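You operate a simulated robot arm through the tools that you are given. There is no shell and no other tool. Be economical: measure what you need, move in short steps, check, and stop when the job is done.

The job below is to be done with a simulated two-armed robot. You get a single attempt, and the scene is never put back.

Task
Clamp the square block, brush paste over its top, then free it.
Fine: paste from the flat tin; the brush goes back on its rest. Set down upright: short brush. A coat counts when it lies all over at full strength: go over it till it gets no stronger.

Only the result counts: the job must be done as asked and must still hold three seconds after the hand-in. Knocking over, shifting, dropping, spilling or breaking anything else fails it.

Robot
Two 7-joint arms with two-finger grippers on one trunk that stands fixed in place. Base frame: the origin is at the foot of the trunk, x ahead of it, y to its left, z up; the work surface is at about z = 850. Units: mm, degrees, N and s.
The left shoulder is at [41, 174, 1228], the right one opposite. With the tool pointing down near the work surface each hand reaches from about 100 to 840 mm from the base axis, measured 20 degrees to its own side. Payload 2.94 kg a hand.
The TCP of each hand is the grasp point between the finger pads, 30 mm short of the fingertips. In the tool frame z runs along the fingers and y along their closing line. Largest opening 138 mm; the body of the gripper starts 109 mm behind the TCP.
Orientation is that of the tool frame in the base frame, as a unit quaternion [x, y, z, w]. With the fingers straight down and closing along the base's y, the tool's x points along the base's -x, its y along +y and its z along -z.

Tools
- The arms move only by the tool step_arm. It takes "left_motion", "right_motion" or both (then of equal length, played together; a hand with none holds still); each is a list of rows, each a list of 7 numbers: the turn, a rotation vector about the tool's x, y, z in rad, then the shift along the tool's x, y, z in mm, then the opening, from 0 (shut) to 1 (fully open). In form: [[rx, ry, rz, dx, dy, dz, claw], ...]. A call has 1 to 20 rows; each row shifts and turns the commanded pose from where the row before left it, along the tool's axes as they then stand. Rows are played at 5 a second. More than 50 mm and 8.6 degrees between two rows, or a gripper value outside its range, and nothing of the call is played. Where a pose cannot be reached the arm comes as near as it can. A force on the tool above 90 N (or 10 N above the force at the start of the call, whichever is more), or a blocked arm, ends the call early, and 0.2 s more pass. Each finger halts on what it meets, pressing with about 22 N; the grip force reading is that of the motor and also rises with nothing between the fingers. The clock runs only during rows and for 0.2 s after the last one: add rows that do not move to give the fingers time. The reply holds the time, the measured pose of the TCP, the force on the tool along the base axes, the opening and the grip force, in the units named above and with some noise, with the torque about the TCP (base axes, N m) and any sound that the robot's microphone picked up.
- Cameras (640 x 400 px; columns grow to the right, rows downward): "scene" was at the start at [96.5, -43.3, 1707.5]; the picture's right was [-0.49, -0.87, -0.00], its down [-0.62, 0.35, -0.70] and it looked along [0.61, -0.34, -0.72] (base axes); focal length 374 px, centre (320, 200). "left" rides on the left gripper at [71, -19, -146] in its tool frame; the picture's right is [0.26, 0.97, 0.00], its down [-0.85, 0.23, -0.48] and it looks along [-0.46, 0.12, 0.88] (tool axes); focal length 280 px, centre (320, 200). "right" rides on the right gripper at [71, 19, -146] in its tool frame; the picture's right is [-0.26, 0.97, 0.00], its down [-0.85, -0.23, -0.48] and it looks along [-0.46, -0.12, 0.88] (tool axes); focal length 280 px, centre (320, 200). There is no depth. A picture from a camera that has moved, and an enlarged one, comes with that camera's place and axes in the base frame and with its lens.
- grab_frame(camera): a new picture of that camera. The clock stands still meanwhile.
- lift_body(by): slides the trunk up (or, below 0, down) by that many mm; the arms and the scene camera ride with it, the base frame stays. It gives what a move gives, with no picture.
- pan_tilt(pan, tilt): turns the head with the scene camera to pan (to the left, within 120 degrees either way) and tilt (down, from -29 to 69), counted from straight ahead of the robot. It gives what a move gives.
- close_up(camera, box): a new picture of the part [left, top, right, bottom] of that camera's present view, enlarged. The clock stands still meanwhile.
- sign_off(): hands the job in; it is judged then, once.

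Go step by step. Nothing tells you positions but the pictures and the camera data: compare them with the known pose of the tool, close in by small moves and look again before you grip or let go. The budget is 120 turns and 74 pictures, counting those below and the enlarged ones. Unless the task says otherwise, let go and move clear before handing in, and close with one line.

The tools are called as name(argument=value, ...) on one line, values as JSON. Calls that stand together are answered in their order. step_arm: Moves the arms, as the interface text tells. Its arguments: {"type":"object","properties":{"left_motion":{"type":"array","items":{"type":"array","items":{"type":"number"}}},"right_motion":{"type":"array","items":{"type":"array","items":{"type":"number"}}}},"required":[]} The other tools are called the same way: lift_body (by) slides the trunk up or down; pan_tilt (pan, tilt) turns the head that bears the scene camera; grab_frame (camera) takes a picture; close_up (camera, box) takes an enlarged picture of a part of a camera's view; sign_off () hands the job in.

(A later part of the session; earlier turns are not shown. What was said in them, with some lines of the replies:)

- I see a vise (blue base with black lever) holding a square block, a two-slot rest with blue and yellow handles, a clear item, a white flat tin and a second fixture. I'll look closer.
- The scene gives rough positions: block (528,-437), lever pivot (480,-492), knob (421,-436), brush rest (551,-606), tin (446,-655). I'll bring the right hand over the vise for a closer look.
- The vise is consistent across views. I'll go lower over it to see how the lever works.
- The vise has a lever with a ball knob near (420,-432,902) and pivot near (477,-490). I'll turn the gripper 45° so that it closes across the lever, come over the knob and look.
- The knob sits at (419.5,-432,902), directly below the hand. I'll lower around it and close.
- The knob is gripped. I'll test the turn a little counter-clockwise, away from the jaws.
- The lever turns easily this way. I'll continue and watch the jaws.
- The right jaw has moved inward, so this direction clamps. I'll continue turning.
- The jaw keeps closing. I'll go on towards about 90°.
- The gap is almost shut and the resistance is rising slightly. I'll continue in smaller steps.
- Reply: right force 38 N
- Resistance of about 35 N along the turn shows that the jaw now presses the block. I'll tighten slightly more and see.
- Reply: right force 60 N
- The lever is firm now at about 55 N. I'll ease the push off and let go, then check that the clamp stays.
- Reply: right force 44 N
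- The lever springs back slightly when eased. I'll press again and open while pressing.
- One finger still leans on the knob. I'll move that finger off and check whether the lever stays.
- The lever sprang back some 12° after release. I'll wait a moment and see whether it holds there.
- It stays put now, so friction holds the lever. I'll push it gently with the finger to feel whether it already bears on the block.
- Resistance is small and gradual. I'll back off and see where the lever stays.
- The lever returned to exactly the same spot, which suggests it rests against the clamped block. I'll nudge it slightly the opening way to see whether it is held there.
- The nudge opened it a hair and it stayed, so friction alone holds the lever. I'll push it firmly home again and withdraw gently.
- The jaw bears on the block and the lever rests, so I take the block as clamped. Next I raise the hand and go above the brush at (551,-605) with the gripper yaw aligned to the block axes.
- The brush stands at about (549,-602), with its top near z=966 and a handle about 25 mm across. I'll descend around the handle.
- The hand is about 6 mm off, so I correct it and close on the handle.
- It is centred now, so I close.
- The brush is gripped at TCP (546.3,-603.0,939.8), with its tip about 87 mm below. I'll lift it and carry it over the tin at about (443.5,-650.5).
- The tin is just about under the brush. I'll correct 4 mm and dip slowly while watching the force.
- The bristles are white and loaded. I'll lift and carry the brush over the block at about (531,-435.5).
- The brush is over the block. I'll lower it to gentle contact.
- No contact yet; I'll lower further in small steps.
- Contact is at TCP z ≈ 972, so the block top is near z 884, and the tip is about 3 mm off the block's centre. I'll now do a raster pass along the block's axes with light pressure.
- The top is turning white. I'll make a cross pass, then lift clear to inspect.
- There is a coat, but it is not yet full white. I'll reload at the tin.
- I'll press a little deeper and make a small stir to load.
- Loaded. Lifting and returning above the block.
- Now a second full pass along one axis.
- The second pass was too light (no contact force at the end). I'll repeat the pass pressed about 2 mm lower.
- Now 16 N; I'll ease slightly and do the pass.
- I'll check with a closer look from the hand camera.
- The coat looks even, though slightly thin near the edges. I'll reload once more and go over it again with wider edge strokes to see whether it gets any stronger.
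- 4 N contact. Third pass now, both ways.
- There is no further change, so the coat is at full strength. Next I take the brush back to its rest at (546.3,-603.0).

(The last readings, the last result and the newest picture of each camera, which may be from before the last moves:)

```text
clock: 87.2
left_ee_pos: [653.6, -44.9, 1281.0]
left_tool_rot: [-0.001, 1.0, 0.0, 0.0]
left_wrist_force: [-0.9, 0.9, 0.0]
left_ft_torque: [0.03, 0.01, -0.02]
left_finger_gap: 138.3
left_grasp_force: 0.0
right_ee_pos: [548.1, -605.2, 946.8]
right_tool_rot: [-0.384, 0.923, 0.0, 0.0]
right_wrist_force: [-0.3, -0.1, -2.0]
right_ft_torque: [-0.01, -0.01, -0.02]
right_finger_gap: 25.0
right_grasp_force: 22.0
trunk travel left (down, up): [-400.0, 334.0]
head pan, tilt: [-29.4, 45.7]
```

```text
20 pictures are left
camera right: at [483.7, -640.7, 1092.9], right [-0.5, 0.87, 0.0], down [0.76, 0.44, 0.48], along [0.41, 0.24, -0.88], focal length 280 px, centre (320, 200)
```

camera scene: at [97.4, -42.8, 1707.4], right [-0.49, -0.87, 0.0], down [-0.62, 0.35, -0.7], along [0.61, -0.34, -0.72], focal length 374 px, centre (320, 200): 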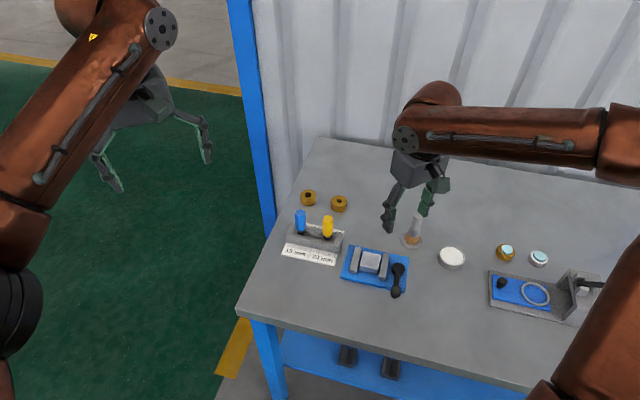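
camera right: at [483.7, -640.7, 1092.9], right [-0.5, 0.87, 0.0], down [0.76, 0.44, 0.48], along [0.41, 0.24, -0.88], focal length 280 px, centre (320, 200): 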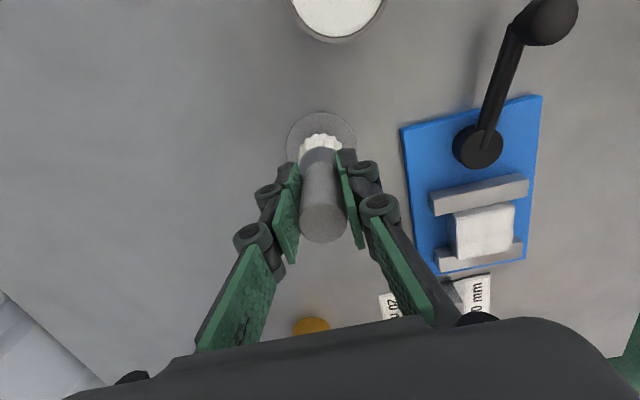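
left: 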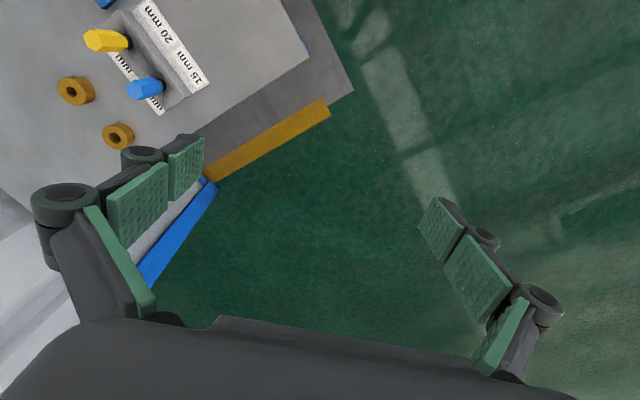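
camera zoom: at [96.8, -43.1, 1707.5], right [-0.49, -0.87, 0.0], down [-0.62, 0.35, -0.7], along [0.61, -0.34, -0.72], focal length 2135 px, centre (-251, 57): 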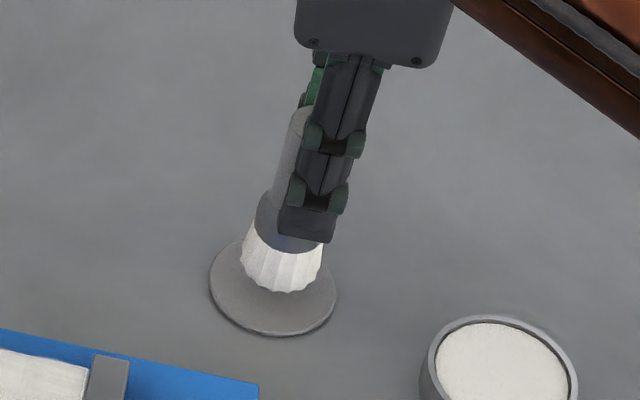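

The brush is about 12 mm above the disc. I'll correct by 3 mm and lower until touch.

step_arm(right_motion=[[0, 0, 0, -0.3, 2.8, 4, 0.1], [0, 0, 0, 0, 0, 4, 0.1], [0, 0, 0, 0, 0, 0, 0.1]])

step_arm(right_motion=[[0, 0, 0, 0, 0, 2, 0.1], [0, 0, 0, 0, 0, 0, 0.1]])

step_arm(right_motion=[[0, 0, 0, 0, 0, 1.5, 0.1], [0, 0, 0, 0, 0, 0, 0.1]])

```text
clock: 88.0
left_ee_pos: [652.1, -44.6, 1281.2]
left_tool_rot: [0.0, 1.0, -0.001, 0.0]
left_wrist_force: [0.4, 0.4, -0.2]
left_ft_torque: [-0.02, -0.06, 0.0]
left_finger_gap: 138.1
left_grasp_force: 0.0
right_ee_pos: [546.8, -601.8, 938.5]
right_tool_rot: [-0.385, 0.923, 0.0, 0.0]
right_wrist_force: [-0.5, -1.0, -1.2]
right_ft_torque: [0.01, -0.02, 0.01]
right_finger_gap: 25.1
right_grasp_force: 21.7
trunk travel left (down, up): [-400.0, 334.0]
head pan, tilt: [-29.4, 45.7]
```

```text
clock: 88.6
left_ee_pos: [652.2, -44.4, 1281.4]
left_tool_rot: [0.0, 1.0, 0.0, 0.001]
left_wrist_force: [0.5, 0.6, 0.6]
left_ft_torque: [-0.01, 0.01, 0.02]
left_finger_gap: 138.0
left_grasp_force: 0.0
right_ee_pos: [545.7, -601.1, 936.4]
right_tool_rot: [-0.385, 0.923, 0.0, 0.0]
right_wrist_force: [0.7, -0.2, -0.3]
right_ft_torque: [0.0, -0.02, -0.01]
right_finger_gap: 25.1
right_grasp_force: 21.8
trunk travel left (down, up): [-400.0, 334.0]
head pan, tilt: [-29.4, 45.7]
```

```text
clock: 89.2
left_ee_pos: [652.1, -44.4, 1282.0]
left_tool_rot: [-0.001, 1.0, 0.0, 0.001]
left_wrist_force: [0.6, 0.0, -0.3]
left_ft_torque: [-0.01, 0.0, 0.03]
left_finger_gap: 138.0
left_grasp_force: 0.0
right_ee_pos: [545.3, -602.2, 935.8]
right_tool_rot: [-0.384, 0.923, 0.0, 0.002]
right_wrist_force: [-1.4, 0.5, -2.0]
right_ft_torque: [-0.02, -0.01, 0.01]
right_finger_gap: 24.9
right_grasp_force: 21.3
trunk travel left (down, up): [-400.0, 334.0]
head pan, tilt: [-29.4, 45.7]
```

step_arm(right_motion=[[0, 0, 0, 0, 0, 1.5, 0.1], [0, 0, 0, 0, 0, 0, 0.1]])

step_arm(right_motion=[[0, 0, 0, 0, 0, 1, 0.1], [0, 0, 0, 0, 0, 0, 0.1]])

close_up(camera="scene", box=[380, 190, 460, 260])

```text
clock: 89.8
left_ee_pos: [654.1, -44.1, 1281.3]
left_tool_rot: [0.0, 1.0, 0.0, 0.0]
left_wrist_force: [-0.1, -0.2, -0.1]
left_ft_torque: [-0.02, -0.04, 0.02]
left_finger_gap: 137.9
left_grasp_force: 0.0
right_ee_pos: [544.4, -601.9, 934.3]
right_tool_rot: [-0.384, 0.923, 0.0, 0.0]
right_wrist_force: [-0.2, -0.8, -0.8]
right_ft_torque: [0.0, -0.03, 0.01]
right_finger_gap: 24.8
right_grasp_force: 21.8
trunk travel left (down, up): [-400.0, 334.0]
head pan, tilt: [-29.4, 45.7]
```

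```text
clock: 90.4
left_ee_pos: [653.3, -43.8, 1281.6]
left_tool_rot: [-0.001, 1.0, 0.0, -0.001]
left_wrist_force: [-0.1, 0.3, -1.0]
left_ft_torque: [-0.01, -0.03, 0.0]
left_finger_gap: 138.3
left_grasp_force: 0.0
right_ee_pos: [546.0, -601.7, 932.4]
right_tool_rot: [-0.385, 0.923, 0.0, 0.0]
right_wrist_force: [-0.1, 0.1, -1.2]
right_ft_torque: [0.04, -0.02, 0.03]
right_finger_gap: 25.1
right_grasp_force: 22.6
trunk travel left (down, up): [-400.0, 334.0]
head pan, tilt: [-29.4, 45.7]
```

```text
5.71 times, centred on (420, 225) of scene
camera zoom: at [96.8, -43.0, 1707.5], right [-0.49, -0.87, 0.0], down [-0.62, 0.35, -0.7], along [0.61, -0.34, -0.72], focal length 2135 px, centre (-251, 57)
```

zoom: 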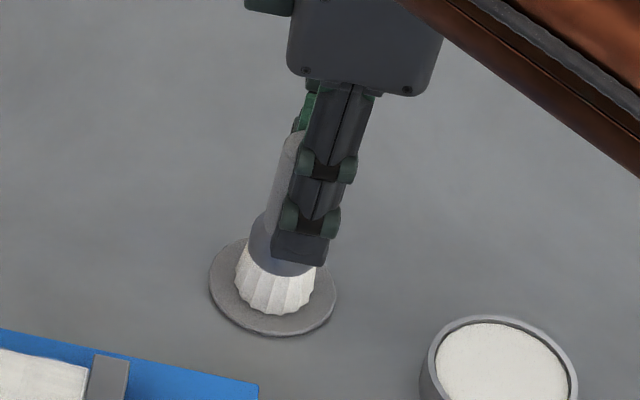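

step_arm(right_motion=[[0, 0, 0, 0, 0, 1, 0.1], [0, 0, 0, 0, 0, 0, 0.1]])

step_arm(right_motion=[[0, 0, 0, 0, 0, 1, 0.1], [0, 0, 0, 0, 0, 0, 0.1]])

step_arm(right_motion=[[0, 0, 0, 0, 0, 1, 0.1], [0, 0, 0, 0, 0, 0, 0.1]])

```text
clock: 91.0
left_ee_pos: [653.1, -43.2, 1281.7]
left_tool_rot: [0.0, 1.0, 0.0, -0.001]
left_wrist_force: [0.0, 0.2, -0.1]
left_ft_torque: [0.03, 0.06, -0.01]
left_finger_gap: 138.0
left_grasp_force: 0.1
right_ee_pos: [546.0, -602.7, 932.0]
right_tool_rot: [-0.384, 0.923, 0.0, 0.0]
right_wrist_force: [0.0, 0.1, -1.1]
right_ft_torque: [0.03, 0.0, 0.0]
right_finger_gap: 24.7
right_grasp_force: 22.3
trunk travel left (down, up): [-400.0, 334.0]
head pan, tilt: [-29.4, 45.7]
```

```text
clock: 91.6
left_ee_pos: [652.1, -44.0, 1280.8]
left_tool_rot: [0.0, 1.0, -0.001, 0.0]
left_wrist_force: [-0.2, -0.2, -0.2]
left_ft_torque: [-0.02, -0.02, 0.02]
left_finger_gap: 138.1
left_grasp_force: 0.0
right_ee_pos: [545.5, -602.5, 933.3]
right_tool_rot: [-0.385, 0.923, -0.001, 0.0]
right_wrist_force: [-1.9, -0.4, 4.3]
right_ft_torque: [-0.05, 0.12, 0.03]
right_finger_gap: 25.0
right_grasp_force: 21.7
trunk travel left (down, up): [-400.0, 334.0]
head pan, tilt: [-29.4, 45.7]
```

```text
clock: 92.2
left_ee_pos: [651.6, -43.2, 1281.4]
left_tool_rot: [-0.001, 1.0, 0.0, -0.001]
left_wrist_force: [0.4, -0.1, -0.4]
left_ft_torque: [0.01, -0.01, 0.01]
left_finger_gap: 138.2
left_grasp_force: 0.1
right_ee_pos: [545.8, -601.9, 932.2]
right_tool_rot: [-0.384, 0.923, -0.001, 0.001]
right_wrist_force: [-1.4, -3.4, 11.2]
right_ft_torque: [-0.17, 0.09, 0.0]
right_finger_gap: 25.0
right_grasp_force: 22.1
trunk travel left (down, up): [-400.0, 334.0]
head pan, tilt: [-29.4, 45.7]
```

It touches the rest now. I'll ease off and open slowly.

step_arm(right_motion=[[0, 0, 0, 0, 0, -1.2, 0.1], [0, 0, 0, 0, 0, 0, 0.2], [0, 0, 0, 0, 0, 0, 0.23], [0, 0, 0, 0, 0, 0, 0.3], [0, 0, 0, 0, 0, 0, 0.4], [0, 0, 0, 0, 0, 0, 0.5], [0, 0, 0, 0, 0, 0, 0.5]])

grab_frame(camera="right")

```text
clock: 93.8
left_ee_pos: [652.6, -44.0, 1281.6]
left_tool_rot: [-0.001, 1.0, 0.0, 0.001]
left_wrist_force: [0.1, -0.7, 0.7]
left_ft_torque: [0.0, -0.02, -0.03]
left_finger_gap: 138.2
left_grasp_force: 0.1
right_ee_pos: [545.2, -601.4, 931.8]
right_tool_rot: [-0.384, 0.923, 0.0, 0.001]
right_wrist_force: [-0.6, 0.4, -1.0]
right_ft_torque: [-0.01, 0.01, -0.02]
right_finger_gap: 69.1
right_grasp_force: 0.1
trunk travel left (down, up): [-400.0, 334.0]
head pan, tilt: [-29.4, 45.7]
```

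```text
18 pictures are left
camera right: at [481.5, -638.2, 1077.1], right [-0.5, 0.87, 0.0], down [0.76, 0.44, 0.48], along [0.41, 0.24, -0.88], focal length 280 px, centre (320, 200)
```

right: 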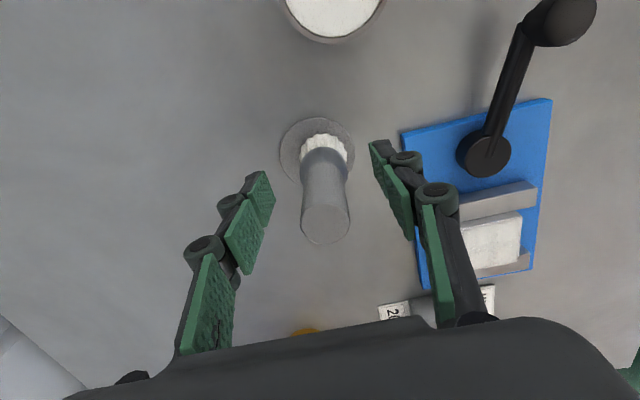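

The brush stands on its rest. I'll rise straight up and go over the lever knob to free the block.

step_arm(right_motion=[[0, 0, 0, 0, 0, -20, 0.5], [0, 0, 0, 0, 0, -30, 0.5], [0, 0, 0, 0, 0, -32, 0.5], [0, 0, 0, 13.6, 35.6, 0, 0.5], [0, 0, 0, 13.6, 35.6, 0, 0.5], [0, 0, 0, 13.6, 35.6, 0, 0.5], [0, 0, 0, 13.6, 35.6, 0, 0.5], [0, 0, 0.1, 0, 0, 20, 0.5], [0, 0, 0.1, 0, 0, 30, 0.5], [0, 0, 0, 0, 0, 0, 0.5]])

grab_frame(camera="right")

close_up(camera="scene", box=[330, 180, 490, 310])

```text
clock: 96.0
left_ee_pos: [653.0, -43.5, 1281.3]
left_tool_rot: [-0.001, 1.0, 0.0, -0.001]
left_wrist_force: [-0.3, 0.5, 0.3]
left_ft_torque: [0.0, 0.02, 0.01]
left_finger_gap: 138.0
left_grasp_force: 0.1
right_ee_pos: [407.2, -539.0, 964.4]
right_tool_rot: [-0.29, 0.957, 0.0, 0.001]
right_wrist_force: [0.3, -0.6, 0.4]
right_ft_torque: [0.0, 0.05, 0.03]
right_finger_gap: 68.8
right_grasp_force: 0.0
trunk travel left (down, up): [-400.0, 334.0]
head pan, tilt: [-29.4, 45.7]
```

```text
17 pictures are left
camera right: at [336.7, -562.7, 1109.5], right [-0.32, 0.95, 0.0], down [0.83, 0.28, 0.48], along [0.45, 0.15, -0.88], focal length 280 px, centre (320, 200)
```

right: 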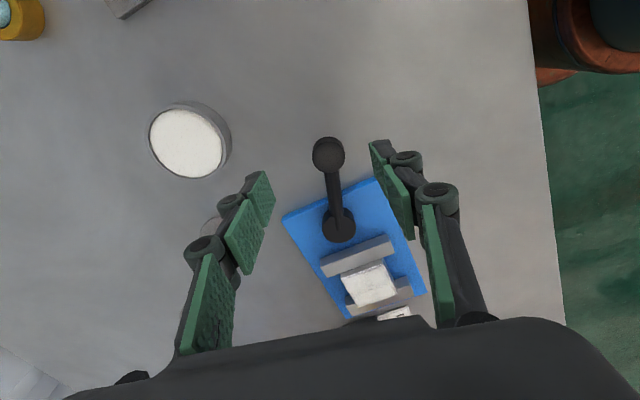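

```text
3.08 times, centred on (410, 245) of scene
camera zoom: at [96.6, -42.1, 1707.5], right [-0.49, -0.87, 0.0], down [-0.62, 0.35, -0.7], along [0.61, -0.34, -0.72], focal length 1150 px, centre (43, 62)
```

zoom: 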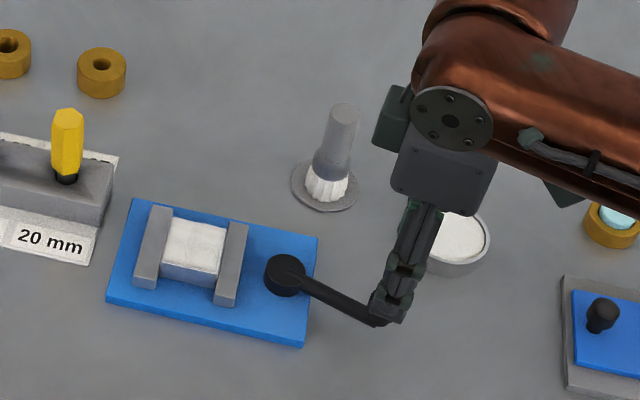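

The knob is at about (403,-534). I'll correct 6 mm, lower, and grip it.

step_arm(right_motion=[[0, 0, 0, 0.5, 6.3, 15, 0.5], [0, 0, 0, 0, 0, 25, 0.5], [0, 0, 0, 0, 0, 20, 0.5], [0, 0, 0, 0, 0, 0, 0.3], [0, 0, 0, 0, 0, 0, 0.2], [0, 0, 0, 0, 0, 0, 0.1], [0, 0, 0, 0, 0, 0, 0.1]])

```text
clock: 97.6
left_ee_pos: [652.7, -43.7, 1282.4]
left_tool_rot: [-0.001, 1.0, 0.0, 0.0]
left_wrist_force: [0.3, 0.3, -0.2]
left_ft_torque: [-0.02, 0.02, 0.02]
left_finger_gap: 137.9
left_grasp_force: 0.0
right_ee_pos: [403.1, -535.9, 902.8]
right_tool_rot: [-0.291, 0.957, 0.001, 0.0]
right_wrist_force: [-0.3, 1.9, -1.9]
right_ft_torque: [0.04, -0.04, 0.12]
right_finger_gap: 24.6
right_grasp_force: 33.2
trunk travel left (down, up): [-400.0, 334.0]
head pan, tilt: [-29.4, 45.7]
```

Gripped. Now I turn the lever back clockwise.

step_arm(right_motion=[[0, 0, 0.1, 0, 8.3, 0, 0.1], [0, 0, 0.1, 0, 8.3, 0, 0.1], [0, 0, 0.1, 0, 8.3, 0, 0.1], [0, 0, 0.1, 0, 8.3, 0, 0.1], [0, 0, 0.1, 0, 8.3, 0, 0.1], [0, 0, 0.1, 0, 8.3, 0, 0.1]])

step_arm(right_motion=[[0, 0, 0.1, 0, 8.3, 0, 0.1], [0, 0, 0.1, 0, 8.3, 0, 0.1], [0, 0, 0.1, 0, 8.3, 0, 0.1], [0, 0, 0.1, 0, 8.3, 0, 0.1], [0, 0, 0.1, 0, 8.3, 0, 0.1], [0, 0, 0, 0, 0, 0, 0.1]])

close_up(camera="scene", box=[300, 200, 440, 310])

```text
clock: 99.0
left_ee_pos: [655.3, -44.6, 1279.9]
left_tool_rot: [-0.001, 1.0, 0.0, -0.003]
left_wrist_force: [-1.0, 0.1, 0.0]
left_ft_torque: [-0.03, 0.02, -0.02]
left_finger_gap: 137.9
left_grasp_force: 0.1
right_ee_pos: [389.7, -490.8, 903.9]
right_tool_rot: [0.006, 1.0, 0.0, 0.003]
right_wrist_force: [27.8, -2.9, -7.4]
right_ft_torque: [-0.08, -0.97, -0.04]
right_finger_gap: 24.7
right_grasp_force: 44.7
trunk travel left (down, up): [-400.0, 334.0]
head pan, tilt: [-29.4, 45.7]
```

```text
clock: 100.4
left_ee_pos: [654.2, -43.9, 1279.7]
left_tool_rot: [-0.001, 1.0, 0.0, -0.001]
left_wrist_force: [-0.4, 0.0, -1.0]
left_ft_torque: [0.0, 0.01, 0.0]
left_finger_gap: 138.1
left_grasp_force: 0.0
right_ee_pos: [398.1, -450.9, 903.6]
right_tool_rot: [0.253, 0.967, -0.001, 0.002]
right_wrist_force: [21.2, -14.1, 11.0]
right_ft_torque: [-0.52, -0.66, -0.04]
right_finger_gap: 24.7
right_grasp_force: 44.6
trunk travel left (down, up): [-400.0, 334.0]
head pan, tilt: [-29.4, 45.7]
```

```text
3.64 times, centred on (370, 255) of scene
camera zoom: at [98.7, -44.4, 1707.4], right [-0.49, -0.87, 0.0], down [-0.62, 0.35, -0.7], along [0.61, -0.34, -0.72], focal length 1358 px, centre (138, 0)
```

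zoom: 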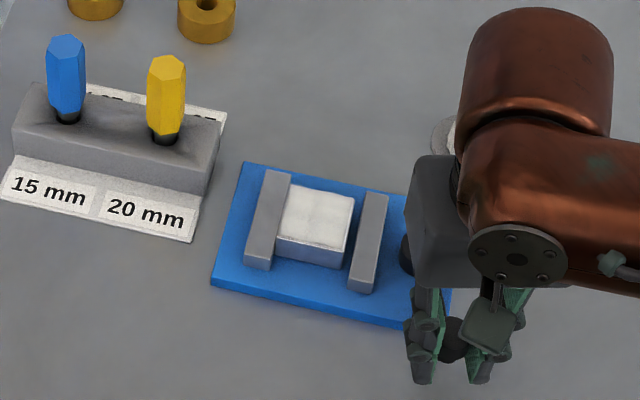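

The jaw has opened; the hand is pulling slightly outward on the lever. I'll correct inward and finish the last 17°.

step_arm(right_motion=[[0, 0, 0.05, -3, 4, 0, 0.1], [0, 0, 0.08, -2, 7, 0, 0.1], [0, 0, 0.08, -0.5, 7, 0, 0.1], [0, 0, 0.06, -0.5, 5, 0, 0.1], [0, 0, 0, 0, 0, 0, 0.1]])

```text
clock: 101.6
left_ee_pos: [651.7, -42.7, 1282.5]
left_tool_rot: [-0.001, 1.0, 0.0, 0.0]
left_wrist_force: [-0.2, -0.1, 1.2]
left_ft_torque: [-0.03, -0.03, 0.01]
left_finger_gap: 138.0
left_grasp_force: 0.0
right_ee_pos: [411.0, -431.3, 902.5]
right_tool_rot: [0.38, 0.925, 0.0, -0.001]
right_wrist_force: [-4.0, 3.6, 6.7]
right_ft_torque: [0.05, 0.11, -0.01]
right_finger_gap: 24.5
right_grasp_force: 44.7
trunk travel left (down, up): [-400.0, 334.0]
head pan, tilt: [-29.4, 45.7]
```

step_arm(right_motion=[[0, 0, 0.03, 0, 5, 0, 0.1], [0, 0, 0, 0, 0, 0, 0.1], [0, 0, 0, 0, 0, 0, 0.3], [0, 0, 0, 0, 0, 0, 0.5], [0, 0, 0, 0, 0, 0, 0.5], [0, 0, 0, 0, 0, -25, 0.5], [0, 0, 0, 0, 0, -40, 0.5], [0, 0, 0, 0, 0, -45, 0.5], [0, 0, 0, 0, 0, -45, 0.5], [0, 0, 0, 30, -30, -20, 0.5], [0, 0, 0, 30, -30, 0, 0.5], [0, 0, 0, 0, 0, 0, 0.5]])

close_up(camera="scene", box=[330, 220, 420, 300])

grab_frame(camera="scene")

```text
clock: 104.2
left_ee_pos: [654.1, -47.7, 1279.4]
left_tool_rot: [0.0, 1.0, 0.002, -0.001]
left_wrist_force: [0.5, -0.4, 0.3]
left_ft_torque: [0.04, 0.03, 0.01]
left_finger_gap: 138.1
left_grasp_force: 0.0
right_ee_pos: [332.8, -428.5, 1077.1]
right_tool_rot: [0.395, 0.919, 0.002, 0.0]
right_wrist_force: [0.1, -0.1, 0.0]
right_ft_torque: [0.0, 0.07, -0.02]
right_finger_gap: 68.8
right_grasp_force: 0.0
trunk travel left (down, up): [-400.0, 334.0]
head pan, tilt: [-29.4, 45.7]
```

```text
5.00 times, centred on (375, 260) of scene
camera zoom: at [98.8, -46.4, 1707.1], right [-0.49, -0.87, 0.0], down [-0.62, 0.35, -0.7], along [0.61, -0.34, -0.72], focal length 1868 px, centre (45, -100)
```

zoom: 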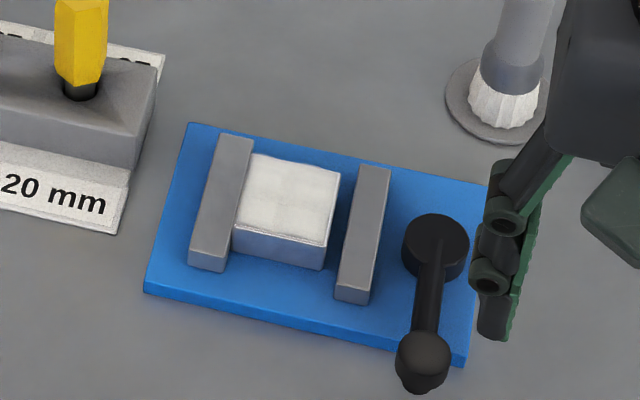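

```text
13 pictures are left
camera scene: at [98.8, -46.4, 1707.1], right [-0.49, -0.87, 0.0], down [-0.62, 0.35, -0.7], along [0.61, -0.34, -0.72], focal length 374 px, centre (320, 200)
```

scene: 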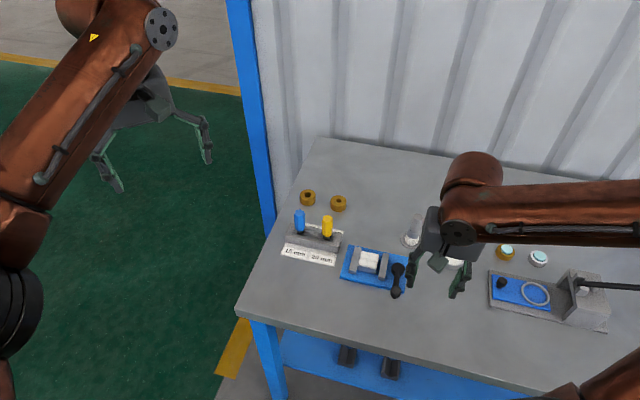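

The block is freed and evenly coated, the lever is back open, the brush stands on its rest and both hands are clear. I hand it in.

sign_off()

```text
The job is handed in.
```

The block was clamped, its top brushed with paste from the flat tin until the coat got no stronger, and it was then freed; the short brush stands upright on its rest.
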